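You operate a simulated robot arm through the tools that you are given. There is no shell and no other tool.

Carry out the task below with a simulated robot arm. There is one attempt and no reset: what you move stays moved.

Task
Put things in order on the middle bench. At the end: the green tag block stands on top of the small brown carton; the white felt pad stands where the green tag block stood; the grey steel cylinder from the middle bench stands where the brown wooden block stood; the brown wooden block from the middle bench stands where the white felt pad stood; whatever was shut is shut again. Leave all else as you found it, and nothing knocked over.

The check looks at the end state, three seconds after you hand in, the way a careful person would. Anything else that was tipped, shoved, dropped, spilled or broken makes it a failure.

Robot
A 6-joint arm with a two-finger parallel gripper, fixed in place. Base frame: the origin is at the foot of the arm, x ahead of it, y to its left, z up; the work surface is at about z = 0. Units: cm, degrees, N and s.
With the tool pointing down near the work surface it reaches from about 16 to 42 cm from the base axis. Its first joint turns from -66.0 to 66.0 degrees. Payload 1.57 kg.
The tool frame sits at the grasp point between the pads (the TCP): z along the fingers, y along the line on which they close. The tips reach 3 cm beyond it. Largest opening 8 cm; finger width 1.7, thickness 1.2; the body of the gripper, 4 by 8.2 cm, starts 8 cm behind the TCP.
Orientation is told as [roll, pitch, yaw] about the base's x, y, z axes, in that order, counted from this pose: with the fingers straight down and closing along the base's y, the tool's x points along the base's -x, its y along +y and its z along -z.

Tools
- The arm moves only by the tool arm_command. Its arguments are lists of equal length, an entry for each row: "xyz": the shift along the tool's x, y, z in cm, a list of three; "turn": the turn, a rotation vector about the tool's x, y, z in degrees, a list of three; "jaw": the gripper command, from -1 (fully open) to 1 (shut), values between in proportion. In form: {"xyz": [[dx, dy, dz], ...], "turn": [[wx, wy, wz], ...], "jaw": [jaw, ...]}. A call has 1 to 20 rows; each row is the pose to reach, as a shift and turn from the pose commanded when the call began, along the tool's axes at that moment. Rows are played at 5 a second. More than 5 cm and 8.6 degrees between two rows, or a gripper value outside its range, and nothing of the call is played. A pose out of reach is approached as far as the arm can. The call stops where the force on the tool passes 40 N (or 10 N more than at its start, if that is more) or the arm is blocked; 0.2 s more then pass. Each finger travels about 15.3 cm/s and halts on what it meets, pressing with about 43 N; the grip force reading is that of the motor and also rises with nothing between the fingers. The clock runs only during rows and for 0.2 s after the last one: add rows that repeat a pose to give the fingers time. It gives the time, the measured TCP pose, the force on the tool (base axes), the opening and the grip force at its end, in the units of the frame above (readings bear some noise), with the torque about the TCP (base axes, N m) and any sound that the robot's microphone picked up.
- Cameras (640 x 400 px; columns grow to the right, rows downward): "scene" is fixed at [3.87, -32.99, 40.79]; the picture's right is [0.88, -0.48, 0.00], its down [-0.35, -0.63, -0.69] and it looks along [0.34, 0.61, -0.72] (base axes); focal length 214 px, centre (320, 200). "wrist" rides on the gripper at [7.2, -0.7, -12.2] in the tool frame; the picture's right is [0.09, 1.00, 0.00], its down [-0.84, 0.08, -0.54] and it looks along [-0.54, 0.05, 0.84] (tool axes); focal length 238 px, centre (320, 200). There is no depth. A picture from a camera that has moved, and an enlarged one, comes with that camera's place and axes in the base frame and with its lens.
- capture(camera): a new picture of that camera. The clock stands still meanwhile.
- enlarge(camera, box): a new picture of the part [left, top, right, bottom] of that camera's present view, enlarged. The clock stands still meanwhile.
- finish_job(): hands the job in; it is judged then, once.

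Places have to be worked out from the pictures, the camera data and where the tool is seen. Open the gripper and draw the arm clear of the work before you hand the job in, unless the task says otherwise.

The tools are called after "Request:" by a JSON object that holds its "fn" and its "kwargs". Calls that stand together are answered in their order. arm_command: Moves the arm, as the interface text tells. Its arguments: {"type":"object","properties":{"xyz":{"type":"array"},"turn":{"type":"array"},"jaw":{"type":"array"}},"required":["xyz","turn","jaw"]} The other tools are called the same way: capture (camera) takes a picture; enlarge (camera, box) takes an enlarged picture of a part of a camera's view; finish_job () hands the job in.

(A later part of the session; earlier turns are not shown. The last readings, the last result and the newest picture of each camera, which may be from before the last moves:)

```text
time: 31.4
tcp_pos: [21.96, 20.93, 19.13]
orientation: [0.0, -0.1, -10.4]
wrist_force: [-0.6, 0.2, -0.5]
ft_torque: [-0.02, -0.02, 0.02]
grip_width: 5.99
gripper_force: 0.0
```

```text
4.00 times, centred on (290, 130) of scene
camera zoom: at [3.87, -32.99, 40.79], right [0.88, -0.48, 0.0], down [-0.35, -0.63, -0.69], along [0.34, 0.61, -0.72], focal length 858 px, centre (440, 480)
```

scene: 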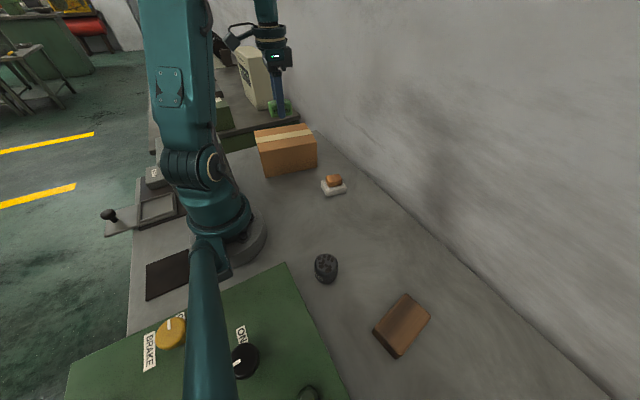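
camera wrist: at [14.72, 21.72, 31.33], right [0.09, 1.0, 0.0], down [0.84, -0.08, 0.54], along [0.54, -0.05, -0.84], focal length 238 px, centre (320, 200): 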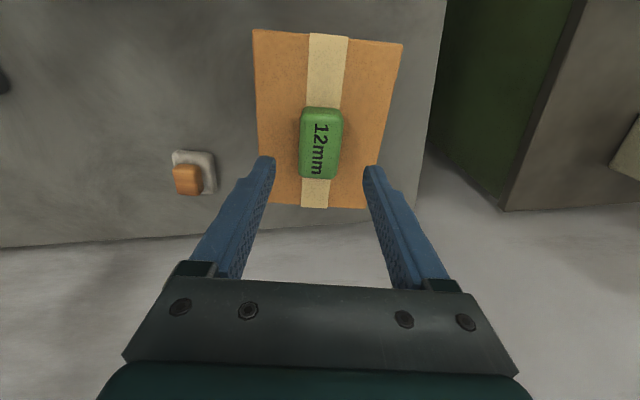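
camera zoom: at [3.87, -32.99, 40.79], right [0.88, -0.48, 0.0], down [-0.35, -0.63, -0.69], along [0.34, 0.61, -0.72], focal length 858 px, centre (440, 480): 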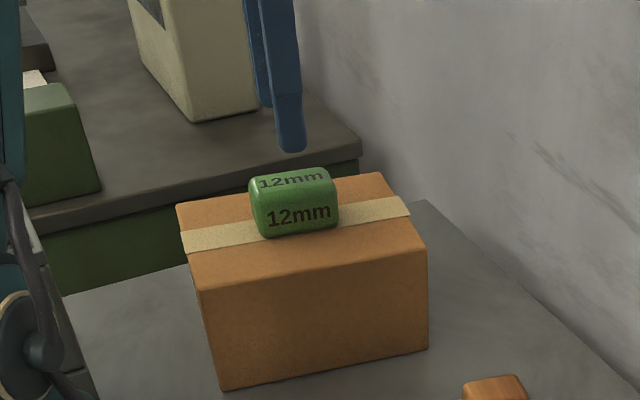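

Green block stands well on the carton's top. Next, I'll move above the felt pad for a close look from about 14 cm.

Request:
{"fn": "arm_command", "kwargs": {"xyz": [[-1.5, -2.6, 0], [-3.1, -5.5, 0], [-4.7, -8.3, 0], [-6.3, -11.1, 0], [-7.9, -13.9, 0], [-9.46, -16.67, 1.0], [-9.46, -16.67, 3.5], [-9.46, -16.67, 5.0], [-9.46, -16.67, 5.0]], "turn": [[0, 0, 0], [0, 0, 0], [0, 0, 0], [0, 0, 0], [0, 0, 0], [0, 0, 0], [0, 0, 0], [0, 0, 0], [0, 0, 0]], "jaw": [-0.5, -0.5, -0.7, -1, -1, -1, -1, -1, -1]}}

Request:
{"fn": "capture", "kwargs": {"camera": "wrist"}}

Request:
{"fn": "enlarge", "kwargs": {"camera": "wrist", "box": [260, 90, 380, 180]}}

Request:
{"fn": "enlarge", "kwargs": {"camera": "scene", "box": [300, 160, 370, 210]}}

```text
time: 33.4
tcp_pos: [28.27, 2.74, 14.22]
orientation: [0.2, -0.1, -10.4]
wrist_force: [-0.7, -0.9, 0.9]
ft_torque: [0.0, 0.02, -0.02]
grip_width: 8.02
gripper_force: 0.0
```

```text
taken
camera wrist: at [21.11, 3.49, 26.39], right [0.09, 1.0, 0.0], down [0.84, -0.08, 0.54], along [0.54, -0.05, -0.84], focal length 238 px, centre (320, 200)
```

wrist: 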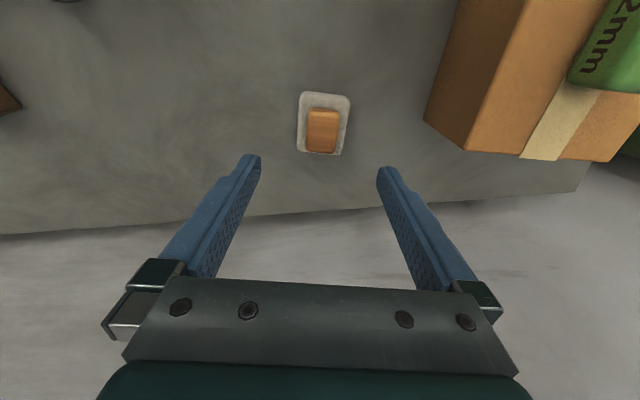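

```text
4.44 times, centred on (320, 135) of wrist
camera zoom: at [21.11, 3.49, 26.39], right [0.09, 1.0, 0.0], down [0.84, -0.08, 0.54], along [0.54, -0.05, -0.84], focal length 1059 px, centre (320, 489)
```

zoom: 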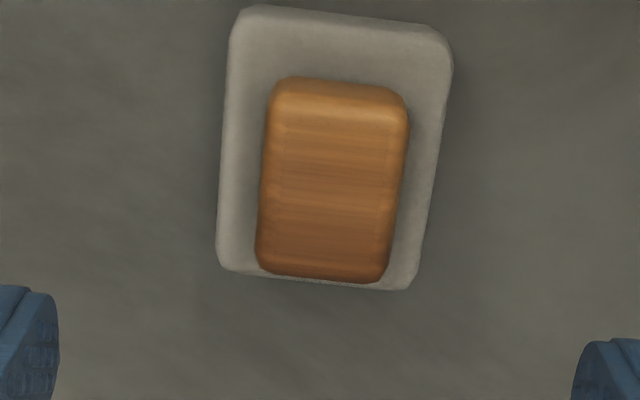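

```text
8.00 times, centred on (335, 185) of scene
camera zoom: at [3.87, -32.99, 40.79], right [0.88, -0.48, 0.0], down [-0.35, -0.63, -0.69], along [0.34, 0.61, -0.72], focal length 1716 px, centre (200, 320)
```

zoom: 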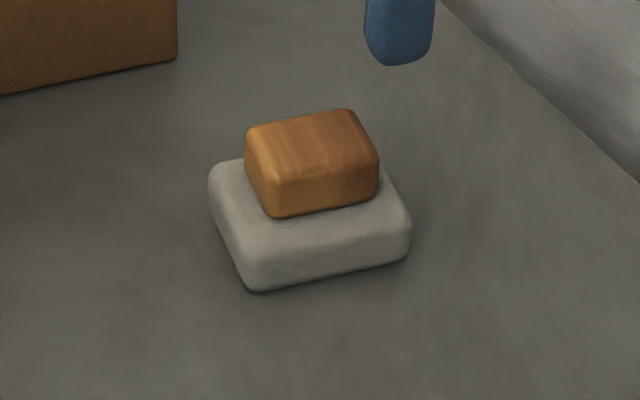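

The pad is about 4.85 × 5.95 cm, centred at (28.0, 3.0), yaw ≈ -12.5°, and the small block sits centrally on it with about 0.9 cm of pad free on each side. I'll line up with the pad and descend with open fingers to straddle it.

Request:
{"fn": "arm_command", "kwargs": {"xyz": [[0.15, 0.05, 1.5], [0.3, 0.11, 3.5], [0.3, 0.11, 5.5], [0.3, 0.11, 7.5], [0.3, 0.11, 9.0], [0.3, 0.11, 10.0], [0.3, 0.11, 10.6], [0.3, 0.11, 10.85], [0.3, 0.11, 10.85]], "turn": [[0, 0, 1], [0, 0, 2.1], [0, 0, 2.1], [0, 0, 2.1], [0, 0, 2.1], [0, 0, 2.1], [0, 0, 2.1], [0, 0, 2.1], [0, 0, 2.1]], "jaw": [-1, -1, -1, -1, -1, -1, -1, -1, -1]}}

Request:
{"fn": "capture", "kwargs": {"camera": "wrist"}}

Request:
{"fn": "enlarge", "kwargs": {"camera": "scene", "box": [290, 150, 380, 210]}}

```text
time: 35.4
tcp_pos: [27.89, 3.12, 3.15]
orientation: [0.1, -0.1, -12.6]
wrist_force: [-0.2, 0.0, -0.7]
ft_torque: [0.02, 0.0, -0.02]
grip_width: 8.02
gripper_force: 0.0
```

```text
taken
camera wrist: at [20.76, 4.06, 15.35], right [0.13, 0.99, 0.0], down [0.83, -0.11, 0.54], along [0.54, -0.07, -0.84], focal length 238 px, centre (320, 200)
```

wrist: 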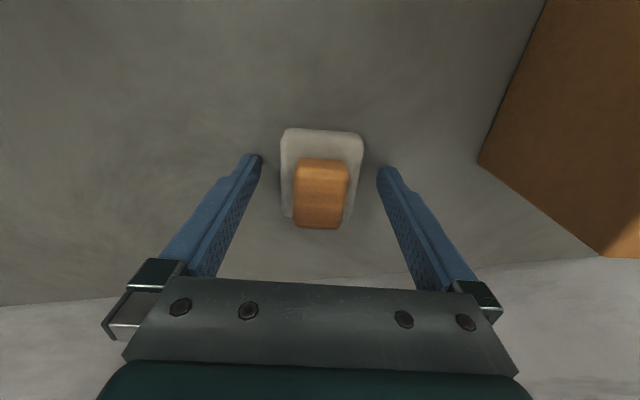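

```text
6.67 times, centred on (335, 180) of scene
camera zoom: at [3.87, -32.99, 40.79], right [0.88, -0.48, 0.0], down [-0.35, -0.63, -0.69], along [0.34, 0.61, -0.72], focal length 1430 px, centre (220, 333)
```

zoom: 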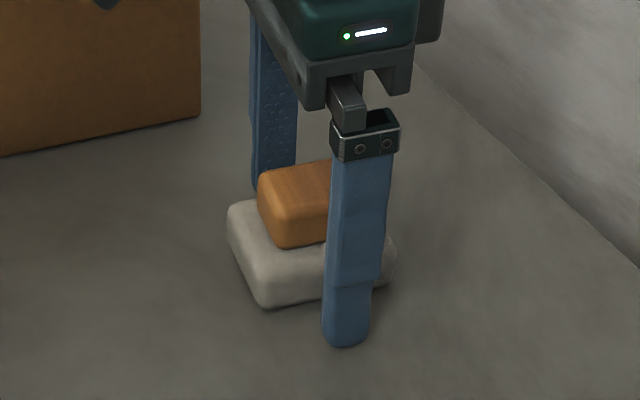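

The fingers straddle the pad, centred in both directions. I'll close gradually on the pad's sides, then check.

Request:
{"fn": "arm_command", "kwargs": {"xyz": [[0, 0, 0], [0, 0, 0], [0, 0, 0], [0, 0, 0], [0, 0, 0], [0, 0, 0], [0, 0, 0]], "turn": [[0, 0, 0], [0, 0, 0], [0, 0, 0], [0, 0, 0], [0, 0, 0], [0, 0, 0], [0, 0, 0]], "jaw": [-0.6, -0.4, -0.3, -0.2, 1, 1, 1]}}

Request:
{"fn": "capture", "kwargs": {"camera": "wrist"}}

Request:
{"fn": "enlarge", "kwargs": {"camera": "scene", "box": [290, 150, 380, 210]}}

```text
time: 37.0
tcp_pos: [27.81, 3.03, 3.1]
orientation: [0.1, -0.2, -12.5]
wrist_force: [-0.2, 0.2, 0.0]
ft_torque: [0.0, 0.0, 0.02]
grip_width: 4.89
gripper_force: 42.6
```

```text
taken
camera wrist: at [20.76, 4.06, 15.37], right [0.13, 0.99, 0.0], down [0.83, -0.11, 0.54], along [0.54, -0.07, -0.84], focal length 238 px, centre (320, 200)
```

wrist: 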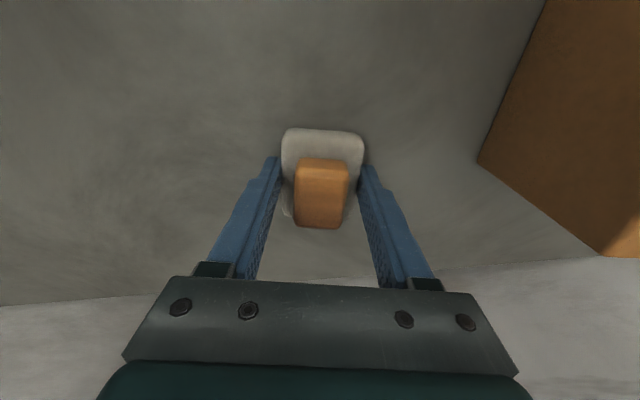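

```text
6.67 times, centred on (335, 180) of scene
camera zoom: at [3.87, -32.99, 40.79], right [0.88, -0.48, 0.0], down [-0.35, -0.63, -0.69], along [0.34, 0.61, -0.72], focal length 1430 px, centre (220, 333)
```

zoom: 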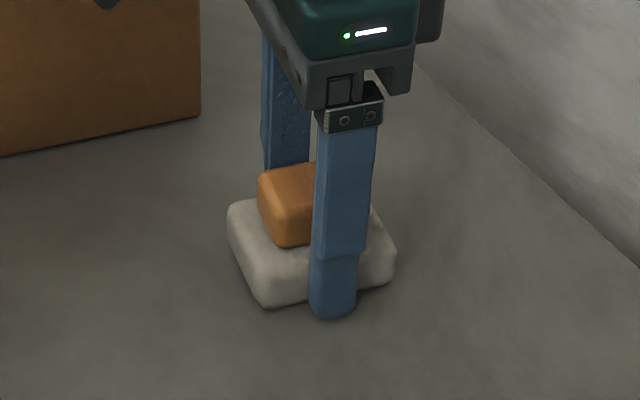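

Pad gripped at 4.89 cm, its place is (27.95, 3.03). Now a very gentle lift of 2 cm, then a check that pad and rider come level.

Request:
{"fn": "arm_command", "kwargs": {"xyz": [[0, 0, -0.1], [0, 0, -0.25], [0, 0, -0.45], [0, 0, -0.7], [0, 0, -1.0], [0, 0, -1.3], [0, 0, -1.6], [0, 0, -1.85], [0, 0, -2.0], [0, 0, -2.0]], "turn": [[0, 0, 0], [0, 0, 0], [0, 0, 0], [0, 0, 0], [0, 0, 0], [0, 0, 0], [0, 0, 0], [0, 0, 0], [0, 0, 0], [0, 0, 0]], "jaw": [1, 1, 1, 1, 1, 1, 1, 1, 1, 1]}}

Request:
{"fn": "capture", "kwargs": {"camera": "wrist"}}

Request:
{"fn": "enlarge", "kwargs": {"camera": "scene", "box": [290, 150, 380, 210]}}

```text
time: 39.2
tcp_pos: [27.87, 3.0, 5.23]
orientation: [0.2, -0.1, -12.4]
wrist_force: [0.7, 0.5, -0.2]
ft_torque: [-0.02, -0.03, -0.01]
grip_width: 4.89
gripper_force: 42.9
```

```text
taken
camera wrist: at [20.75, 4.06, 17.41], right [0.13, 0.99, 0.0], down [0.83, -0.11, 0.54], along [0.54, -0.07, -0.84], focal length 238 px, centre (320, 200)
```

wrist: 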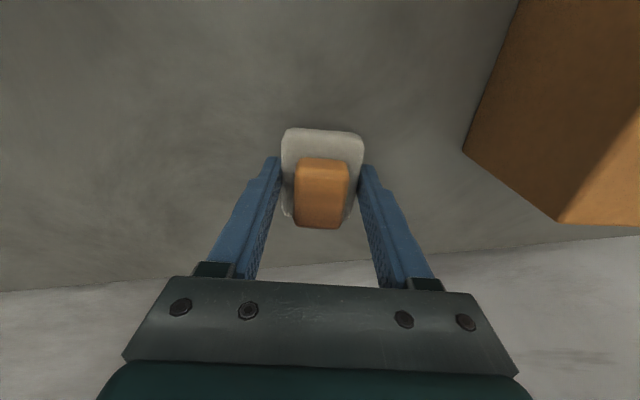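

```text
6.67 times, centred on (335, 180) of scene
camera zoom: at [3.87, -32.99, 40.79], right [0.88, -0.48, 0.0], down [-0.35, -0.63, -0.69], along [0.34, 0.61, -0.72], focal length 1430 px, centre (220, 333)
```

zoom: 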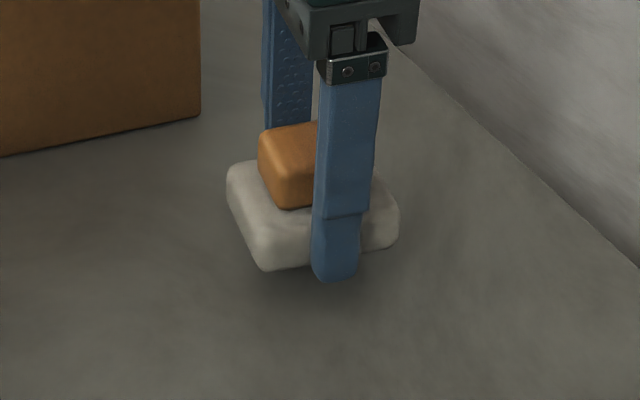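

Pad and block rise level and steady. I'll carry them slowly at this low height to the green block's old place (26.05, -18.95).

Request:
{"fn": "arm_command", "kwargs": {"xyz": [[-0.03, -0.22, 0], [-0.09, -0.66, 0], [-0.21, -1.53, 0], [-0.35, -2.62, 0], [-0.53, -3.93, 0], [-0.71, -5.24, 0], [-0.89, -6.56, 0], [-1.08, -7.98, 0], [-1.27, -9.4, 0], [-1.46, -10.82, 0], [-1.65, -12.24, 0], [-1.84, -13.66, 0], [-2.04, -15.08, 0], [-2.21, -16.39, 0], [-2.39, -17.7, 0], [-2.57, -19.01, 0], [-2.71, -20.1, 0], [-2.83, -20.98, 0], [-2.91, -21.52, 0], [-2.95, -21.85, 0]], "turn": [[0, 0, 0], [0, 0, 0], [0, 0, 0], [0, 0, 0], [0, 0, 0], [0, 0, 0], [0, 0, 0], [0, 0, 0], [0, 0, 0], [0, 0, 0], [0, 0, 0], [0, 0, 0], [0, 0, 0], [0, 0, 0], [0, 0, 0], [0, 0, 0], [0, 0, 0], [0, 0, 0], [0, 0, 0], [0, 0, 0]], "jaw": [1, 1, 1, 1, 1, 1, 1, 1, 1, 1, 1, 1, 1, 1, 1, 1, 1, 1, 1, 1]}}

Request:
{"fn": "capture", "kwargs": {"camera": "wrist"}}

Request:
{"fn": "enlarge", "kwargs": {"camera": "scene", "box": [290, 180, 450, 290]}}

```text
time: 43.4
tcp_pos: [25.95, -19.09, 5.13]
orientation: [0.1, -0.2, -12.5]
wrist_force: [-0.3, -0.1, -1.2]
ft_torque: [0.01, -0.01, 0.02]
grip_width: 4.89
gripper_force: 42.8
```

```text
taken
camera wrist: at [18.85, -17.95, 17.36], right [0.13, 0.99, 0.0], down [0.83, -0.11, 0.54], along [0.54, -0.07, -0.84], focal length 238 px, centre (320, 200)
```

wrist: 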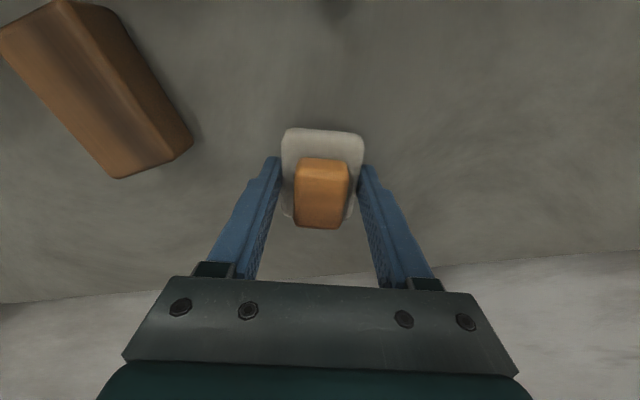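

```text
3.64 times, centred on (370, 235) of scene
camera zoom: at [3.87, -32.99, 40.79], right [0.88, -0.48, 0.0], down [-0.35, -0.63, -0.69], along [0.34, 0.61, -0.72], focal length 780 px, centre (138, 73)
```

zoom: 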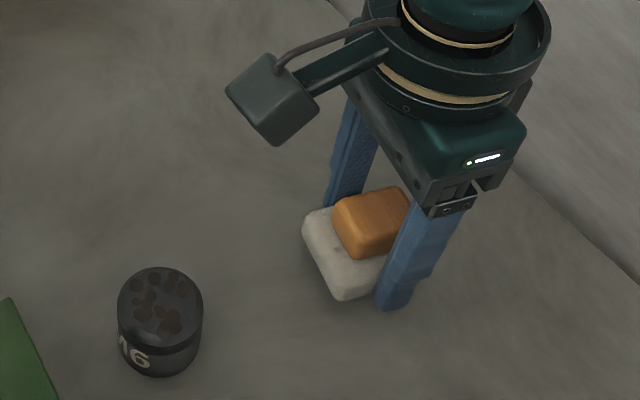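

Arrived at (25.95, -19.05) with the rider undisturbed. I'll lower it gently by the same 2 cm.

Request:
{"fn": "arm_command", "kwargs": {"xyz": [[0, 0, 0.15], [0, 0, 0.4], [0, 0, 0.7], [0, 0, 1.0], [0, 0, 1.3], [0, 0, 1.55], [0, 0, 1.7], [0, 0, 1.8], [0, 0, 1.88], [0, 0, 1.94], [0, 0, 1.98], [0, 0, 1.98]], "turn": [[0, 0, 0], [0, 0, 0], [0, 0, 0], [0, 0, 0], [0, 0, 0], [0, 0, 0], [0, 0, 0], [0, 0, 0], [0, 0, 0], [0, 0, 0], [0, 0, 0], [0, 0, 0]], "jaw": [1, 1, 1, 1, 1, 1, 1, 1, 1, 1, 1, 1]}}

Request:
{"fn": "enlarge", "kwargs": {"camera": "scene", "box": [340, 210, 430, 280]}}

```text
time: 46.0
tcp_pos: [26.0, -18.81, 3.19]
orientation: [0.1, -0.1, -12.4]
wrist_force: [-0.7, 0.1, 0.7]
ft_torque: [0.0, 0.02, -0.01]
grip_width: 4.87
gripper_force: 43.1
```

```text
5.71 times, centred on (385, 245) of scene
camera zoom: at [3.87, -32.99, 40.79], right [0.88, -0.48, 0.0], down [-0.35, -0.63, -0.69], along [0.34, 0.61, -0.72], focal length 1226 px, centre (-51, -57)
```

zoom: 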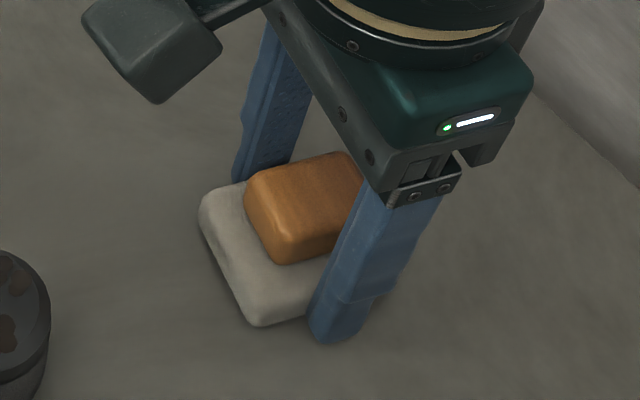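

The pad is at bench level again. I'll open the fingers gradually and rise straight up.

Request:
{"fn": "arm_command", "kwargs": {"xyz": [[0, 0, 0.04], [0, 0, 0.04], [0, 0, 0.04], [0, 0, 0.04], [0, 0, 0.04], [0, 0, -0.5], [0, 0, -1.5], [0, 0, -3.0], [0, 0, -5.0], [0, 0, -7.5], [0, 0, -10.0], [0, 0, -12.0], [0, 0, -12.0]], "turn": [[0, 0, 0], [0, 0, 0], [0, 0, 0], [0, 0, 0], [0, 0, 0], [0, 0, 0], [0, 0, 0], [0, 0, 0], [0, 0, 0], [0, 0, 0], [0, 0, 0], [0, 0, 0], [0, 0, 0]], "jaw": [-0.2, -0.25, -0.35, -0.6, -0.8, -0.8, -0.8, -0.8, -0.8, -1, -1, -1, -1]}}

Request:
{"fn": "capture", "kwargs": {"camera": "wrist"}}

Request:
{"fn": "capture", "kwargs": {"camera": "scene"}}

```text
time: 48.8
tcp_pos: [26.08, -18.91, 15.14]
orientation: [0.1, -0.1, -12.4]
wrist_force: [-0.1, 0.1, 0.2]
ft_torque: [0.0, 0.0, -0.03]
grip_width: 8.0
gripper_force: 0.1
```

```text
taken
camera wrist: at [18.81, -18.0, 27.47], right [0.13, 0.99, 0.0], down [0.83, -0.11, 0.54], along [0.54, -0.07, -0.84], focal length 238 px, centre (320, 200)
```

wrist: 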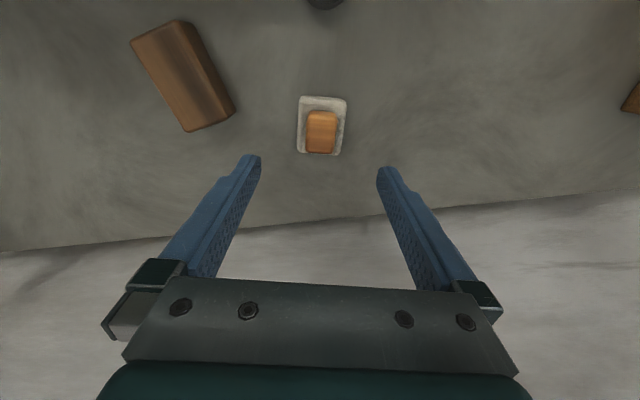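

```text
taken
```

scene: 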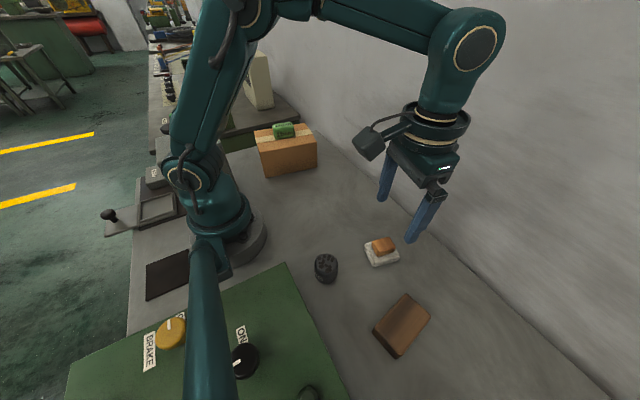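

The pad with its rider stands at the green block's former place. Next I'll hover above the brown wooden block near (19.9, -31.0) with 10° yaw.

Request:
{"fn": "arm_command", "kwargs": {"xyz": [[0.5, -2.0, 0], [1.2, -4.6, 0], [1.9, -7.3, 0], [2.6, -10.0, 0], [3.1, -12.0, 0.5], [3.41, -13.09, 1.0], [3.41, -13.09, 1.0]], "turn": [[0, 0, -3.5], [0, 0, -8], [0, 0, -12.5], [0, 0, -17], [0, 0, -20.5], [0, 0, -22.5], [0, 0, -22.5]], "jaw": [-1, -1, -1, -1, -1, -1, -1]}}

Request:
{"fn": "capture", "kwargs": {"camera": "wrist"}}

Request:
{"fn": "enlarge", "kwargs": {"camera": "wrist", "box": [250, 60, 400, 180]}}

Request:
{"fn": "enlarge", "kwargs": {"camera": "scene", "box": [340, 210, 430, 280]}}

```text
time: 50.4
tcp_pos: [19.9, -31.04, 14.26]
orientation: [0.1, -0.1, 10.0]
wrist_force: [-0.4, -0.1, -0.6]
ft_torque: [-0.01, 0.0, 0.01]
grip_width: 8.0
gripper_force: 0.2
```

```text
taken
camera wrist: at [13.0, -32.91, 26.43], right [-0.26, 0.96, 0.0], down [0.81, 0.22, 0.54], along [0.52, 0.14, -0.84], focal length 238 px, centre (320, 200)
```

wrist: 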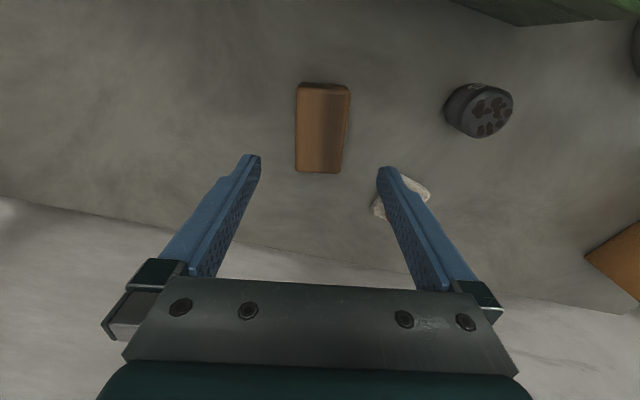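

```text
3.33 times, centred on (325, 120) of wrist
camera zoom: at [13.0, -32.91, 26.43], right [-0.26, 0.96, 0.0], down [0.81, 0.22, 0.54], along [0.52, 0.14, -0.84], focal length 794 px, centre (303, 467)
```

zoom: 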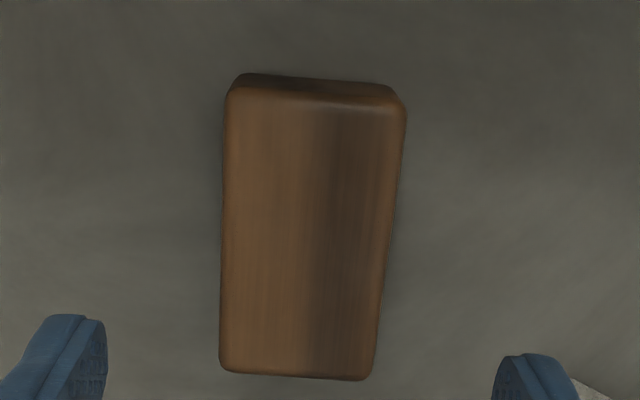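

```text
5.71 times, centred on (385, 245) of scene
camera zoom: at [3.87, -32.99, 40.79], right [0.88, -0.48, 0.0], down [-0.35, -0.63, -0.69], along [0.34, 0.61, -0.72], focal length 1226 px, centre (-51, -57)
```

zoom: 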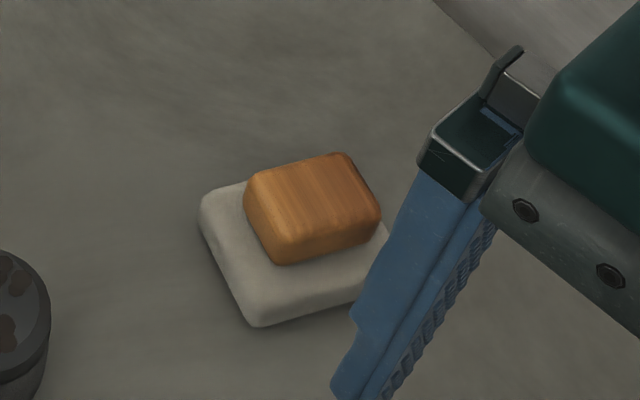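

The tool axis is centred on the brown block within about 0.5 mm and aligned; its place is (19.93, -31.0). I'll descend to about 3.4 cm and close gradually.

Request:
{"fn": "arm_command", "kwargs": {"xyz": [[0, 0, 2.0], [0, 0, 4.5], [0, 0, 7.0], [0, 0, 9.0], [0, 0, 10.2], [0, 0, 10.75], [0, 0, 10.75], [0, 0, 10.75], [0, 0, 10.75], [0, 0, 10.75], [0, 0, 10.75], [0, 0, 10.75], [0, 0, 10.75]], "turn": [[0, 0, 0], [0, 0, 0], [0, 0, 0], [0, 0, 0], [0, 0, 0], [0, 0, 0], [0, 0, 0], [0, 0, 0], [0, 0, 0], [0, 0, 0], [0, 0, 0], [0, 0, 0], [0, 0, 0]], "jaw": [-1, -1, -1, -1, -1, -1, -0.6, -0.4, -0.25, -0.15, 1, 1, 1]}}

Request:
{"fn": "capture", "kwargs": {"camera": "wrist"}}

Request:
{"fn": "capture", "kwargs": {"camera": "scene"}}

```text
time: 53.2
tcp_pos: [20.01, -30.96, 3.48]
orientation: [0.0, 0.0, 10.0]
wrist_force: [0.7, -0.2, -0.2]
ft_torque: [0.02, -0.04, 0.02]
grip_width: 4.91
gripper_force: 43.3
```

```text
taken
camera wrist: at [13.0, -32.84, 15.71], right [-0.26, 0.96, 0.0], down [0.81, 0.22, 0.54], along [0.52, 0.14, -0.84], focal length 238 px, centre (320, 200)
```

wrist: 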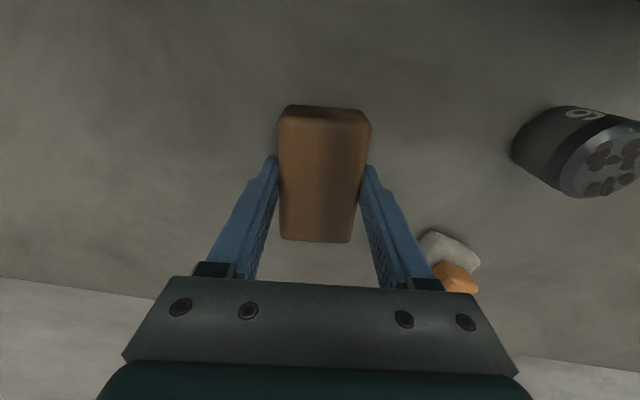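

```text
taken
```

scene: 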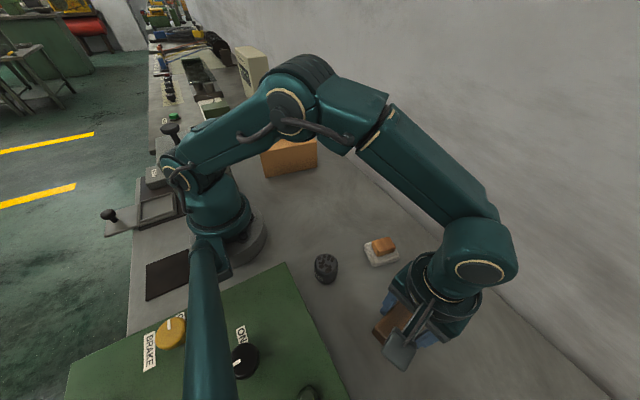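

Brown block gripped (4.91 cm). I'll lift slowly, first by 2 cm.

Request:
{"fn": "arm_command", "kwargs": {"xyz": [[0, 0, -0.1], [0, 0, -0.3], [0, 0, -0.6], [0, 0, -1.0], [0, 0, -1.4], [0, 0, -1.8], [0, 0, -2.0], [0, 0, -2.0]], "turn": [[0, 0, 0], [0, 0, 0], [0, 0, 0], [0, 0, 0], [0, 0, 0], [0, 0, 0], [0, 0, 0], [0, 0, 0]], "jaw": [1, 1, 1, 1, 1, 1, 1, 1]}}

Request:
{"fn": "capture", "kwargs": {"camera": "wrist"}}

Request:
{"fn": "enlarge", "kwargs": {"camera": "scene", "box": [340, 250, 460, 380]}}

```text
time: 55.0
tcp_pos: [19.83, -31.0, 5.4]
orientation: [0.1, -0.1, 9.9]
wrist_force: [0.2, 0.1, -1.1]
ft_torque: [0.02, 0.01, 0.0]
grip_width: 4.89
gripper_force: 43.1
```

```text
taken
camera wrist: at [12.96, -32.83, 17.7], right [-0.26, 0.96, 0.0], down [0.81, 0.22, 0.54], along [0.52, 0.14, -0.84], focal length 238 px, centre (320, 200)
```

wrist: 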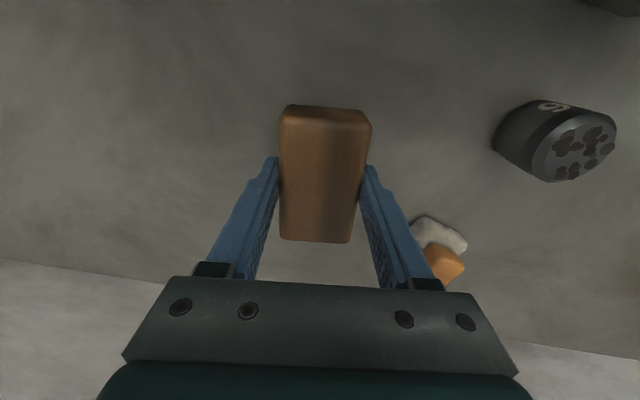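

```text
3.08 times, centred on (400, 315) of scene
camera zoom: at [3.87, -32.99, 40.79], right [0.88, -0.48, 0.0], down [-0.35, -0.63, -0.69], along [0.34, 0.61, -0.72], focal length 660 px, centre (74, -154)
```

zoom: 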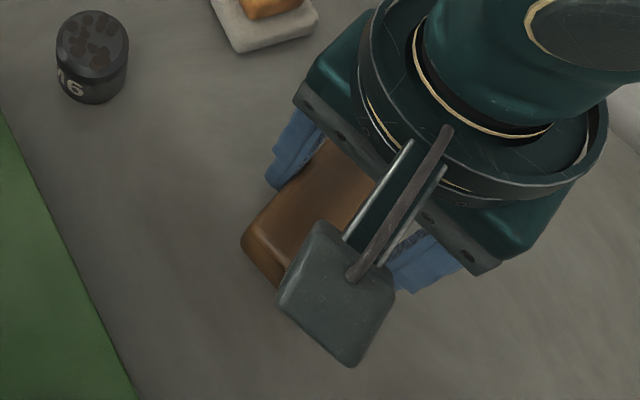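

It came up level. I'll keep lifting gently to about 13.5 cm so it clears the pad and rider.

Request:
{"fn": "arm_command", "kwargs": {"xyz": [[0, 0, -0.3], [0, 0, -0.9], [0, 0, -1.7], [0, 0, -2.7], [0, 0, -3.7], [0, 0, -4.7], [0, 0, -5.7], [0, 0, -6.7], [0, 0, -7.5], [0, 0, -7.9], [0, 0, -8.0], [0, 0, -8.0]], "turn": [[0, 0, 0], [0, 0, 0], [0, 0, 0], [0, 0, 0], [0, 0, 0], [0, 0, 0], [0, 0, 0], [0, 0, 0], [0, 0, 0], [0, 0, 0], [0, 0, 0], [0, 0, 0]], "jaw": [1, 1, 1, 1, 1, 1, 1, 1, 1, 1, 1, 1]}}

Request:
{"fn": "capture", "kwargs": {"camera": "wrist"}}

```text
time: 57.6
tcp_pos: [19.85, -31.16, 13.39]
orientation: [0.0, -0.1, 10.0]
wrist_force: [-0.3, -0.2, -1.0]
ft_torque: [0.02, -0.02, 0.01]
grip_width: 4.9
gripper_force: 43.0
```

```text
taken
camera wrist: at [12.89, -32.83, 25.62], right [-0.26, 0.96, 0.0], down [0.81, 0.22, 0.54], along [0.52, 0.14, -0.84], focal length 238 px, centre (320, 200)
```

wrist: 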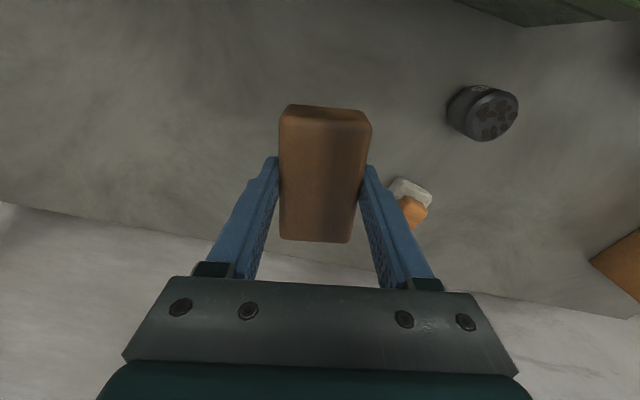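

Held steadily. Now a smooth carry to the pad's former place (27.95, 3.03), turning to -12.5° yaw.

Request:
{"fn": "arm_command", "kwargs": {"xyz": [[-0.17, 0.39, 0], [-0.55, 1.28, 0], [-1.17, 2.73, 0], [-1.93, 4.5, 0], [-2.76, 6.42, 0], [-3.59, 8.35, 0], [-4.42, 10.28, 0], [-5.25, 12.21, 0], [-6.08, 14.13, 0], [-6.91, 16.06, 0], [-7.73, 17.99, 0], [-8.56, 19.91, 0], [-9.39, 21.84, 0], [-10.22, 23.77, 0], [-11.05, 25.7, 0], [-11.88, 27.62, 0], [-12.64, 29.39, 0], [-13.26, 30.84, 0], [-13.64, 31.73, 0], [-13.81, 32.12, 0]], "turn": [[0, 0, 0.3], [0, 0, 0.9], [0, 0, 1.9], [0, 0, 3.2], [0, 0, 4.5], [0, 0, 5.9], [0, 0, 7.2], [0, 0, 8.6], [0, 0, 9.9], [0, 0, 11.3], [0, 0, 12.6], [0, 0, 14.0], [0, 0, 15.3], [0, 0, 16.7], [0, 0, 18.0], [0, 0, 19.4], [0, 0, 20.6], [0, 0, 21.6], [0, 0, 22.2], [0, 0, 22.5]], "jaw": [1, 1, 1, 1, 1, 1, 1, 1, 1, 1, 1, 1, 1, 1, 1, 1, 1, 1, 1, 1]}}

Request:
{"fn": "capture", "kwargs": {"camera": "wrist"}}

Request:
{"fn": "capture", "kwargs": {"camera": "scene"}}

```text
time: 61.8
tcp_pos: [27.83, 3.16, 13.37]
orientation: [0.0, -0.1, -12.7]
wrist_force: [-0.2, 0.5, -0.6]
ft_torque: [0.0, 0.02, 0.02]
grip_width: 4.9
gripper_force: 42.5
```

```text
taken
camera wrist: at [20.72, 4.14, 25.71], right [0.13, 0.99, 0.0], down [0.83, -0.11, 0.54], along [0.54, -0.07, -0.84], focal length 238 px, centre (320, 200)
```

wrist: 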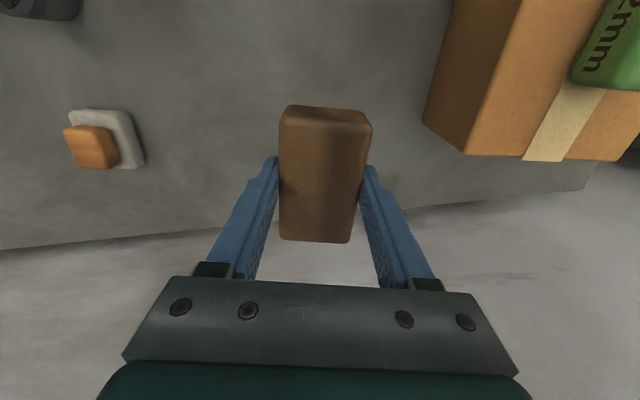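

```text
taken
```

scene: 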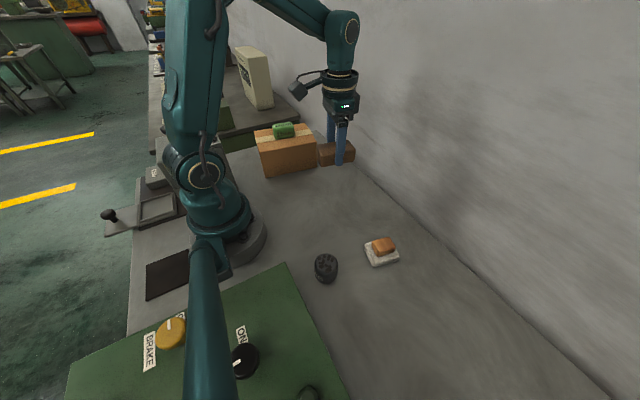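

Above the pad's former place. I'll lower by just under the lifted 10 cm, slowing at the end.

Request:
{"fn": "arm_command", "kwargs": {"xyz": [[0, 0, 0.3], [0, 0, 1.0], [0, 0, 2.0], [0, 0, 3.2], [0, 0, 4.4], [0, 0, 5.6], [0, 0, 6.8], [0, 0, 7.8], [0, 0, 8.6], [0, 0, 9.2], [0, 0, 9.55], [0, 0, 9.75], [0, 0, 9.87], [0, 0, 9.94], [0, 0, 9.98], [0, 0, 9.98]], "turn": [[0, 0, 0], [0, 0, 0], [0, 0, 0], [0, 0, 0], [0, 0, 0], [0, 0, 0], [0, 0, 0], [0, 0, 0], [0, 0, 0], [0, 0, 0], [0, 0, 0], [0, 0, 0], [0, 0, 0], [0, 0, 0], [0, 0, 0], [0, 0, 0]], "jaw": [1, 1, 1, 1, 1, 1, 1, 1, 1, 1, 1, 1, 1, 1, 1, 1]}}

Request:
{"fn": "enlarge", "kwargs": {"camera": "scene", "box": [290, 130, 390, 210]}}

```text
time: 65.2
tcp_pos: [27.79, 3.08, 3.43]
orientation: [0.1, -0.1, -12.5]
wrist_force: [-0.4, -0.2, -1.0]
ft_torque: [0.03, -0.01, 0.02]
grip_width: 4.93
gripper_force: 42.7
```

```text
5.00 times, centred on (340, 170) of scene
camera zoom: at [3.87, -32.99, 40.79], right [0.88, -0.48, 0.0], down [-0.35, -0.63, -0.69], along [0.34, 0.61, -0.72], focal length 1072 px, centre (220, 350)
```

zoom: 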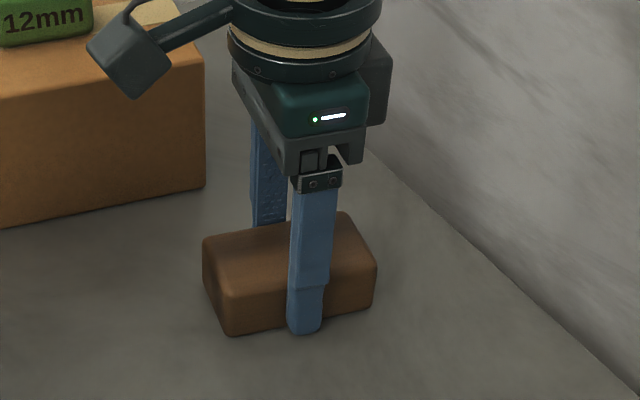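

Force still shows the weight (-1 N), so it's barely above the bench. One more small step down.

Request:
{"fn": "arm_command", "kwargs": {"xyz": [[0, 0, 0.04], [0, 0, 0.08], [0, 0, 0.08]], "turn": [[0, 0, 0], [0, 0, 0], [0, 0, 0]], "jaw": [1, 1, 1]}}

```text
time: 66.0
tcp_pos: [27.74, 3.13, 3.44]
orientation: [0.2, -0.1, -12.5]
wrist_force: [-1.3, 1.3, 6.0]
ft_torque: [-0.16, 0.02, -0.01]
grip_width: 4.91
gripper_force: 42.8
```

Contact is clear now (+6 N). Opening gradually and rising straight up.

Request:
{"fn": "arm_command", "kwargs": {"xyz": [[0, 0, -0.03], [0, 0, -0.03], [0, 0, -0.03], [0, 0, -0.03], [0, 0, -0.03], [0, 0, -0.6], [0, 0, -2.0], [0, 0, -4.0], [0, 0, -7.0], [0, 0, -10.0], [0, 0, -12.5], [0, 0, -12.5]], "turn": [[0, 0, 0], [0, 0, 0], [0, 0, 0], [0, 0, 0], [0, 0, 0], [0, 0, 0], [0, 0, 0], [0, 0, 0], [0, 0, 0], [0, 0, 0], [0, 0, 0], [0, 0, 0]], "jaw": [-0.2, -0.26, -0.35, -0.6, -0.8, -0.8, -0.8, -0.8, -1, -1, -1, -1]}}

Request:
{"fn": "capture", "kwargs": {"camera": "wrist"}}

Request:
{"fn": "capture", "kwargs": {"camera": "scene"}}

```text
time: 68.6
tcp_pos: [27.83, 3.06, 16.12]
orientation: [0.1, -0.1, -12.4]
wrist_force: [-0.1, 0.6, 0.2]
ft_torque: [0.02, 0.0, 0.01]
grip_width: 8.01
gripper_force: 0.0
```

```text
taken
camera wrist: at [20.75, 4.03, 28.23], right [0.13, 0.99, 0.0], down [0.83, -0.11, 0.54], along [0.54, -0.07, -0.84], focal length 238 px, centre (320, 200)
```

wrist: 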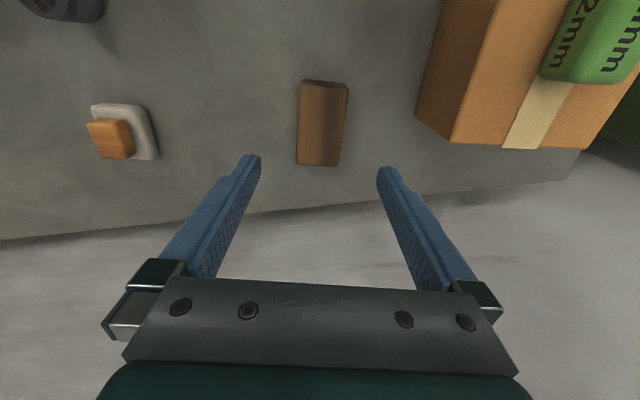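

```text
taken
```

scene: 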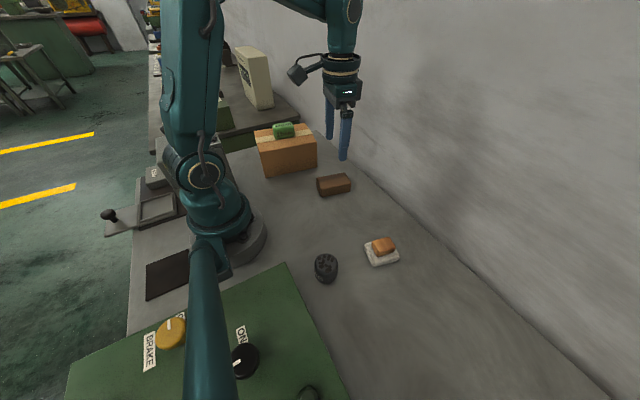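

Brown block stands at the pad's old place. The green control box on the right is about 10 cm tall with its edge near x ≈ 6.8, y < -16, so I'll approach the cylinder at -45° yaw, keeping the camera and fingers clear of it; hovering at about 14 cm first.

Request:
{"fn": "arm_command", "kwargs": {"xyz": [[0.6, -1.5, 0], [1.6, -3.9, 0], [2.7, -6.5, 0], [3.8, -9.2, 0], [4.95, -11.9, 0], [6.1, -14.6, 0], [7.2, -17.3, 0], [8.2, -19.8, 0.5], [9.0, -21.6, 1.2], [9.36, -22.49, 1.9], [9.36, -22.49, 1.9]], "turn": [[0, 0, 2], [0, 0, 5.5], [0, 0, 9.5], [0, 0, 13.3], [0, 0, 17.2], [0, 0, 21], [0, 0, 25], [0, 0, 28.5], [0, 0, 31.2], [0, 0, 32.5], [0, 0, 32.5]], "jaw": [-1, -1, -1, -1, -1, -1, -1, -1, -1, -1, -1]}}

Request:
{"fn": "capture", "kwargs": {"camera": "wrist"}}

Request:
{"fn": "enlarge", "kwargs": {"camera": "wrist", "box": [250, 70, 400, 180]}}

Request:
{"fn": "capture", "kwargs": {"camera": "scene"}}

```text
time: 71.0
tcp_pos: [13.88, -17.12, 13.95]
orientation: [0.1, 0.0, -45.0]
wrist_force: [-0.7, -0.3, 0.4]
ft_torque: [-0.01, -0.05, 0.0]
grip_width: 8.01
gripper_force: 0.1
```

```text
taken
camera wrist: at [8.37, -12.4, 26.17], right [0.64, 0.77, 0.0], down [0.65, -0.54, 0.54], along [0.42, -0.35, -0.84], focal length 238 px, centre (320, 200)
```

wrist: 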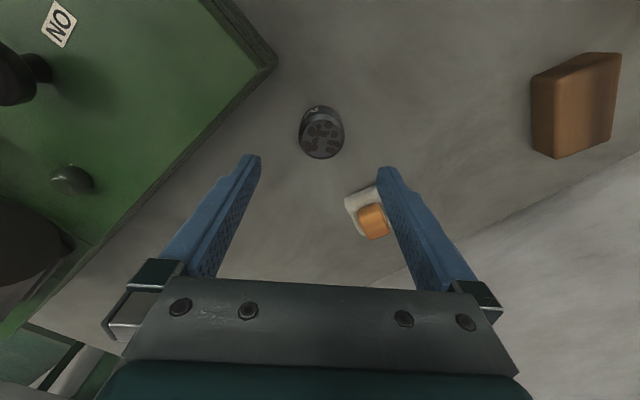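

```text
3.64 times, centred on (325, 125) of wrist
camera zoom: at [8.37, -12.4, 26.17], right [0.64, 0.77, 0.0], down [0.65, -0.54, 0.54], along [0.42, -0.35, -0.84], focal length 867 px, centre (302, 473)
```

zoom: 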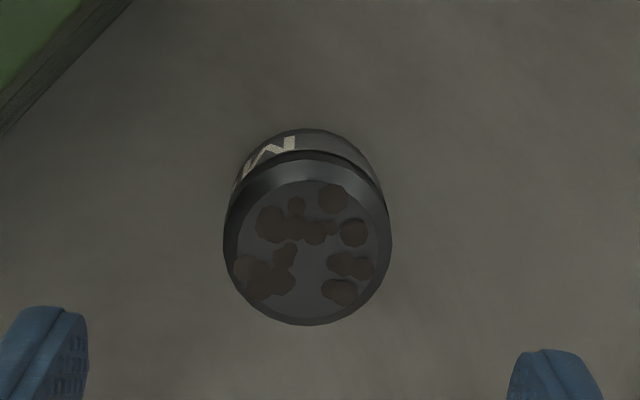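

```text
taken
```

scene: 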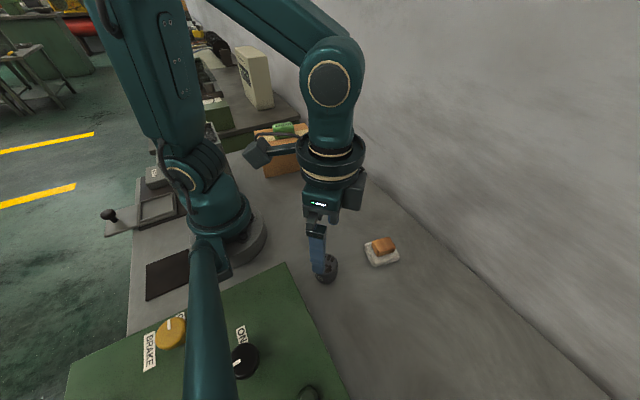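

Cylinder centre is within 1 mm of the tool axis and the fingers are clear of the control box. I'll descend to about 3.5 cm and close gradually.

Request:
{"fn": "arm_command", "kwargs": {"xyz": [[0.05, 0.05, 1.5], [0.08, 0.08, 3.5], [0.08, 0.08, 5.5], [0.08, 0.08, 7.5], [0.08, 0.08, 9.2], [0.08, 0.08, 10.1], [0.08, 0.08, 10.45], [0.08, 0.08, 10.45], [0.08, 0.08, 10.45], [0.08, 0.08, 10.45], [0.08, 0.08, 10.45], [0.08, 0.08, 10.45], [0.08, 0.08, 10.45], [0.08, 0.08, 10.45]], "turn": [[0, 0, 0], [0, 0, 0], [0, 0, 0], [0, 0, 0], [0, 0, 0], [0, 0, 0], [0, 0, 0], [0, 0, 0], [0, 0, 0], [0, 0, 0], [0, 0, 0], [0, 0, 0], [0, 0, 0], [0, 0, 0]], "jaw": [-1, -1, -1, -1, -1, -1, -1, -0.6, -0.35, -0.2, -0.1, 1, 1, 1]}}

Request:
{"fn": "capture", "kwargs": {"camera": "wrist"}}

Request:
{"fn": "enlarge", "kwargs": {"camera": "scene", "box": [270, 210, 390, 300]}}

```text
time: 74.0
tcp_pos: [13.92, -16.75, 3.56]
orientation: [0.1, 0.0, -45.0]
wrist_force: [0.4, -0.6, -0.1]
ft_torque: [-0.04, 0.05, 0.03]
grip_width: 4.31
gripper_force: 43.1
```

```text
taken
camera wrist: at [8.36, -12.04, 15.84], right [0.64, 0.77, 0.0], down [0.65, -0.54, 0.54], along [0.42, -0.35, -0.84], focal length 238 px, centre (320, 200)
```

wrist: 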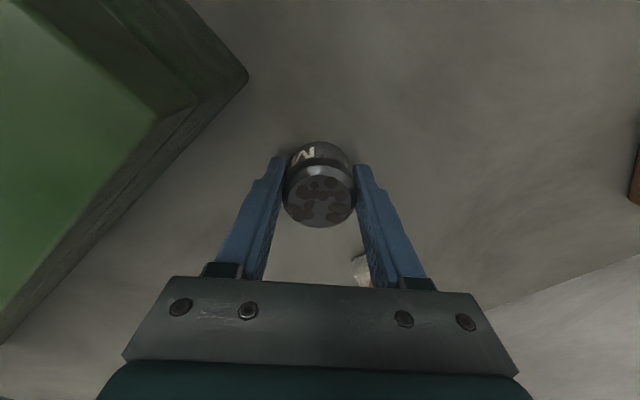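

```text
4.44 times, centred on (330, 255) of scene
camera zoom: at [3.87, -32.99, 40.79], right [0.88, -0.48, 0.0], down [-0.35, -0.63, -0.69], along [0.34, 0.61, -0.72], focal length 953 px, centre (276, -44)
```

zoom: 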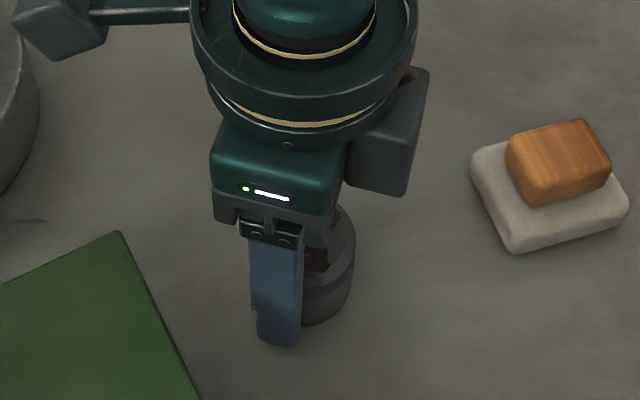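

Cylinder gripped (4.31 cm, 43 N). Slow lift of 2 cm to test the hold.

Request:
{"fn": "arm_command", "kwargs": {"xyz": [[0, 0, -0.1], [0, 0, -0.25], [0, 0, -0.45], [0, 0, -0.7], [0, 0, -1.0], [0, 0, -1.3], [0, 0, -1.6], [0, 0, -1.85], [0, 0, -2.0], [0, 0, -2.0]], "turn": [[0, 0, 0], [0, 0, 0], [0, 0, 0], [0, 0, 0], [0, 0, 0], [0, 0, 0], [0, 0, 0], [0, 0, 0], [0, 0, 0], [0, 0, 0]], "jaw": [1, 1, 1, 1, 1, 1, 1, 1, 1, 1]}}

Request:
{"fn": "capture", "kwargs": {"camera": "wrist"}}

Request:
{"fn": "enlarge", "kwargs": {"camera": "scene", "box": [270, 210, 390, 300]}}

```text
time: 76.2
tcp_pos: [13.85, -16.75, 5.52]
orientation: [0.1, 0.0, -45.0]
wrist_force: [-0.1, 0.7, -2.4]
ft_torque: [0.0, 0.01, 0.02]
grip_width: 4.3
gripper_force: 43.3
```

```text
taken
camera wrist: at [8.32, -12.05, 17.78], right [0.64, 0.77, 0.0], down [0.65, -0.54, 0.54], along [0.42, -0.35, -0.84], focal length 238 px, centre (320, 200)
```

wrist: 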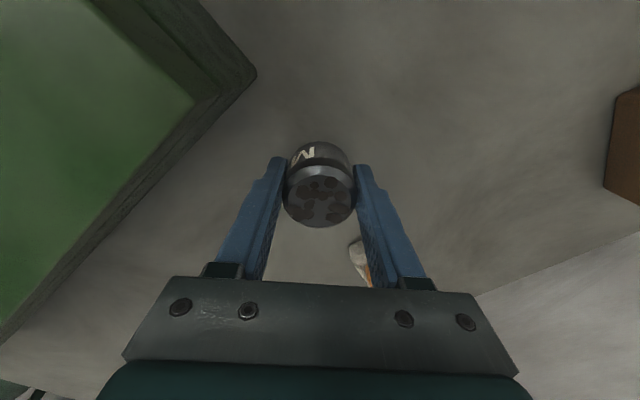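

```text
4.44 times, centred on (330, 255) of scene
camera zoom: at [3.87, -32.99, 40.79], right [0.88, -0.48, 0.0], down [-0.35, -0.63, -0.69], along [0.34, 0.61, -0.72], focal length 953 px, centre (276, -44)
```

zoom: 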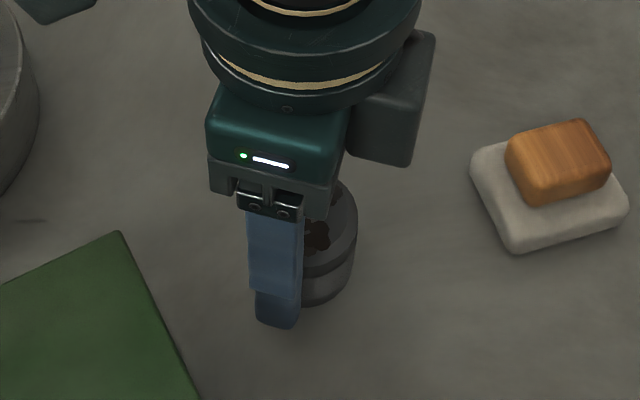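

Cylinder held upright (about 2.5–3 N). I'll carry it slowly at this height to the brown block's former place (19.93, -31.0).

Request:
{"fn": "arm_command", "kwargs": {"xyz": [[-0.22, -0.09, 0], [-0.72, -0.29, 0], [-1.58, -0.64, 0], [-2.73, -1.11, 0], [-4.03, -1.64, 0], [-5.32, -2.16, 0], [-6.61, -2.69, 0], [-7.91, -3.22, 0], [-9.2, -3.74, 0], [-10.5, -4.27, 0], [-11.79, -4.8, 0], [-12.94, -5.27, 0], [-13.8, -5.62, 0], [-14.24, -5.79, 0], [-14.38, -5.85, 0], [-14.38, -5.85, 0]], "turn": [[0, 0, 0], [0, 0, 0], [0, 0, 0], [0, 0, 0], [0, 0, 0], [0, 0, 0], [0, 0, 0], [0, 0, 0], [0, 0, 0], [0, 0, 0], [0, 0, 0], [0, 0, 0], [0, 0, 0], [0, 0, 0], [0, 0, 0], [0, 0, 0]], "jaw": [1, 1, 1, 1, 1, 1, 1, 1, 1, 1, 1, 1, 1, 1, 1, 1]}}

Request:
{"fn": "capture", "kwargs": {"camera": "wrist"}}

Request:
{"fn": "capture", "kwargs": {"camera": "scene"}}

```text
time: 79.6
tcp_pos: [19.9, -31.1, 5.46]
orientation: [0.2, 0.0, -44.9]
wrist_force: [0.4, 0.2, -3.0]
ft_torque: [-0.01, 0.02, -0.01]
grip_width: 4.34
gripper_force: 42.9
```

```text
taken
camera wrist: at [14.37, -26.37, 17.77], right [0.64, 0.77, 0.0], down [0.65, -0.54, 0.54], along [0.42, -0.35, -0.84], focal length 238 px, centre (320, 200)
```

wrist: 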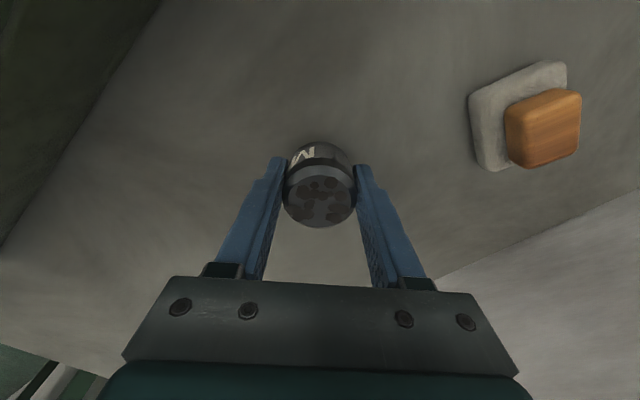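

```text
taken
```

scene: 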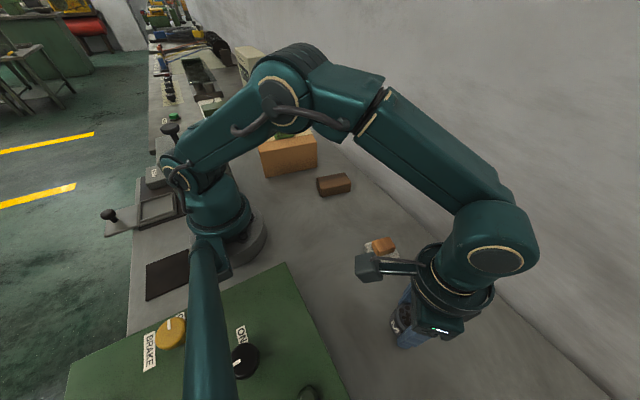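

The cylinder is over the target (19.9, -31.05). Lowering by just under 2 cm, slow at the end.

Request:
{"fn": "arm_command", "kwargs": {"xyz": [[0, 0, 0.15], [0, 0, 0.4], [0, 0, 0.7], [0, 0, 1.0], [0, 0, 1.3], [0, 0, 1.55], [0, 0, 1.72], [0, 0, 1.84], [0, 0, 1.92], [0, 0, 1.97], [0, 0, 1.97]], "turn": [[0, 0, 0], [0, 0, 0], [0, 0, 0], [0, 0, 0], [0, 0, 0], [0, 0, 0], [0, 0, 0], [0, 0, 0], [0, 0, 0], [0, 0, 0], [0, 0, 0]], "jaw": [1, 1, 1, 1, 1, 1, 1, 1, 1, 1, 1]}}

```text
time: 82.0
tcp_pos: [19.79, -31.12, 3.59]
orientation: [0.0, -0.1, -45.0]
wrist_force: [-2.7, 3.5, 11.3]
ft_torque: [-0.01, 0.19, -0.05]
grip_width: 4.31
gripper_force: 43.0
```

Contact is firm (+11 N), so I'll ease up a touch, then open gradually.

Request:
{"fn": "arm_command", "kwargs": {"xyz": [[0, 0, -0.04], [0, 0, -0.05], [0, 0, -0.05]], "turn": [[0, 0, 0], [0, 0, 0], [0, 0, 0]], "jaw": [1, 1, 1]}}

```text
time: 82.8
tcp_pos: [19.92, -31.01, 3.59]
orientation: [0.1, 0.0, -45.0]
wrist_force: [-1.2, -0.5, 1.2]
ft_torque: [-0.08, 0.13, 0.01]
grip_width: 4.32
gripper_force: 43.0
```

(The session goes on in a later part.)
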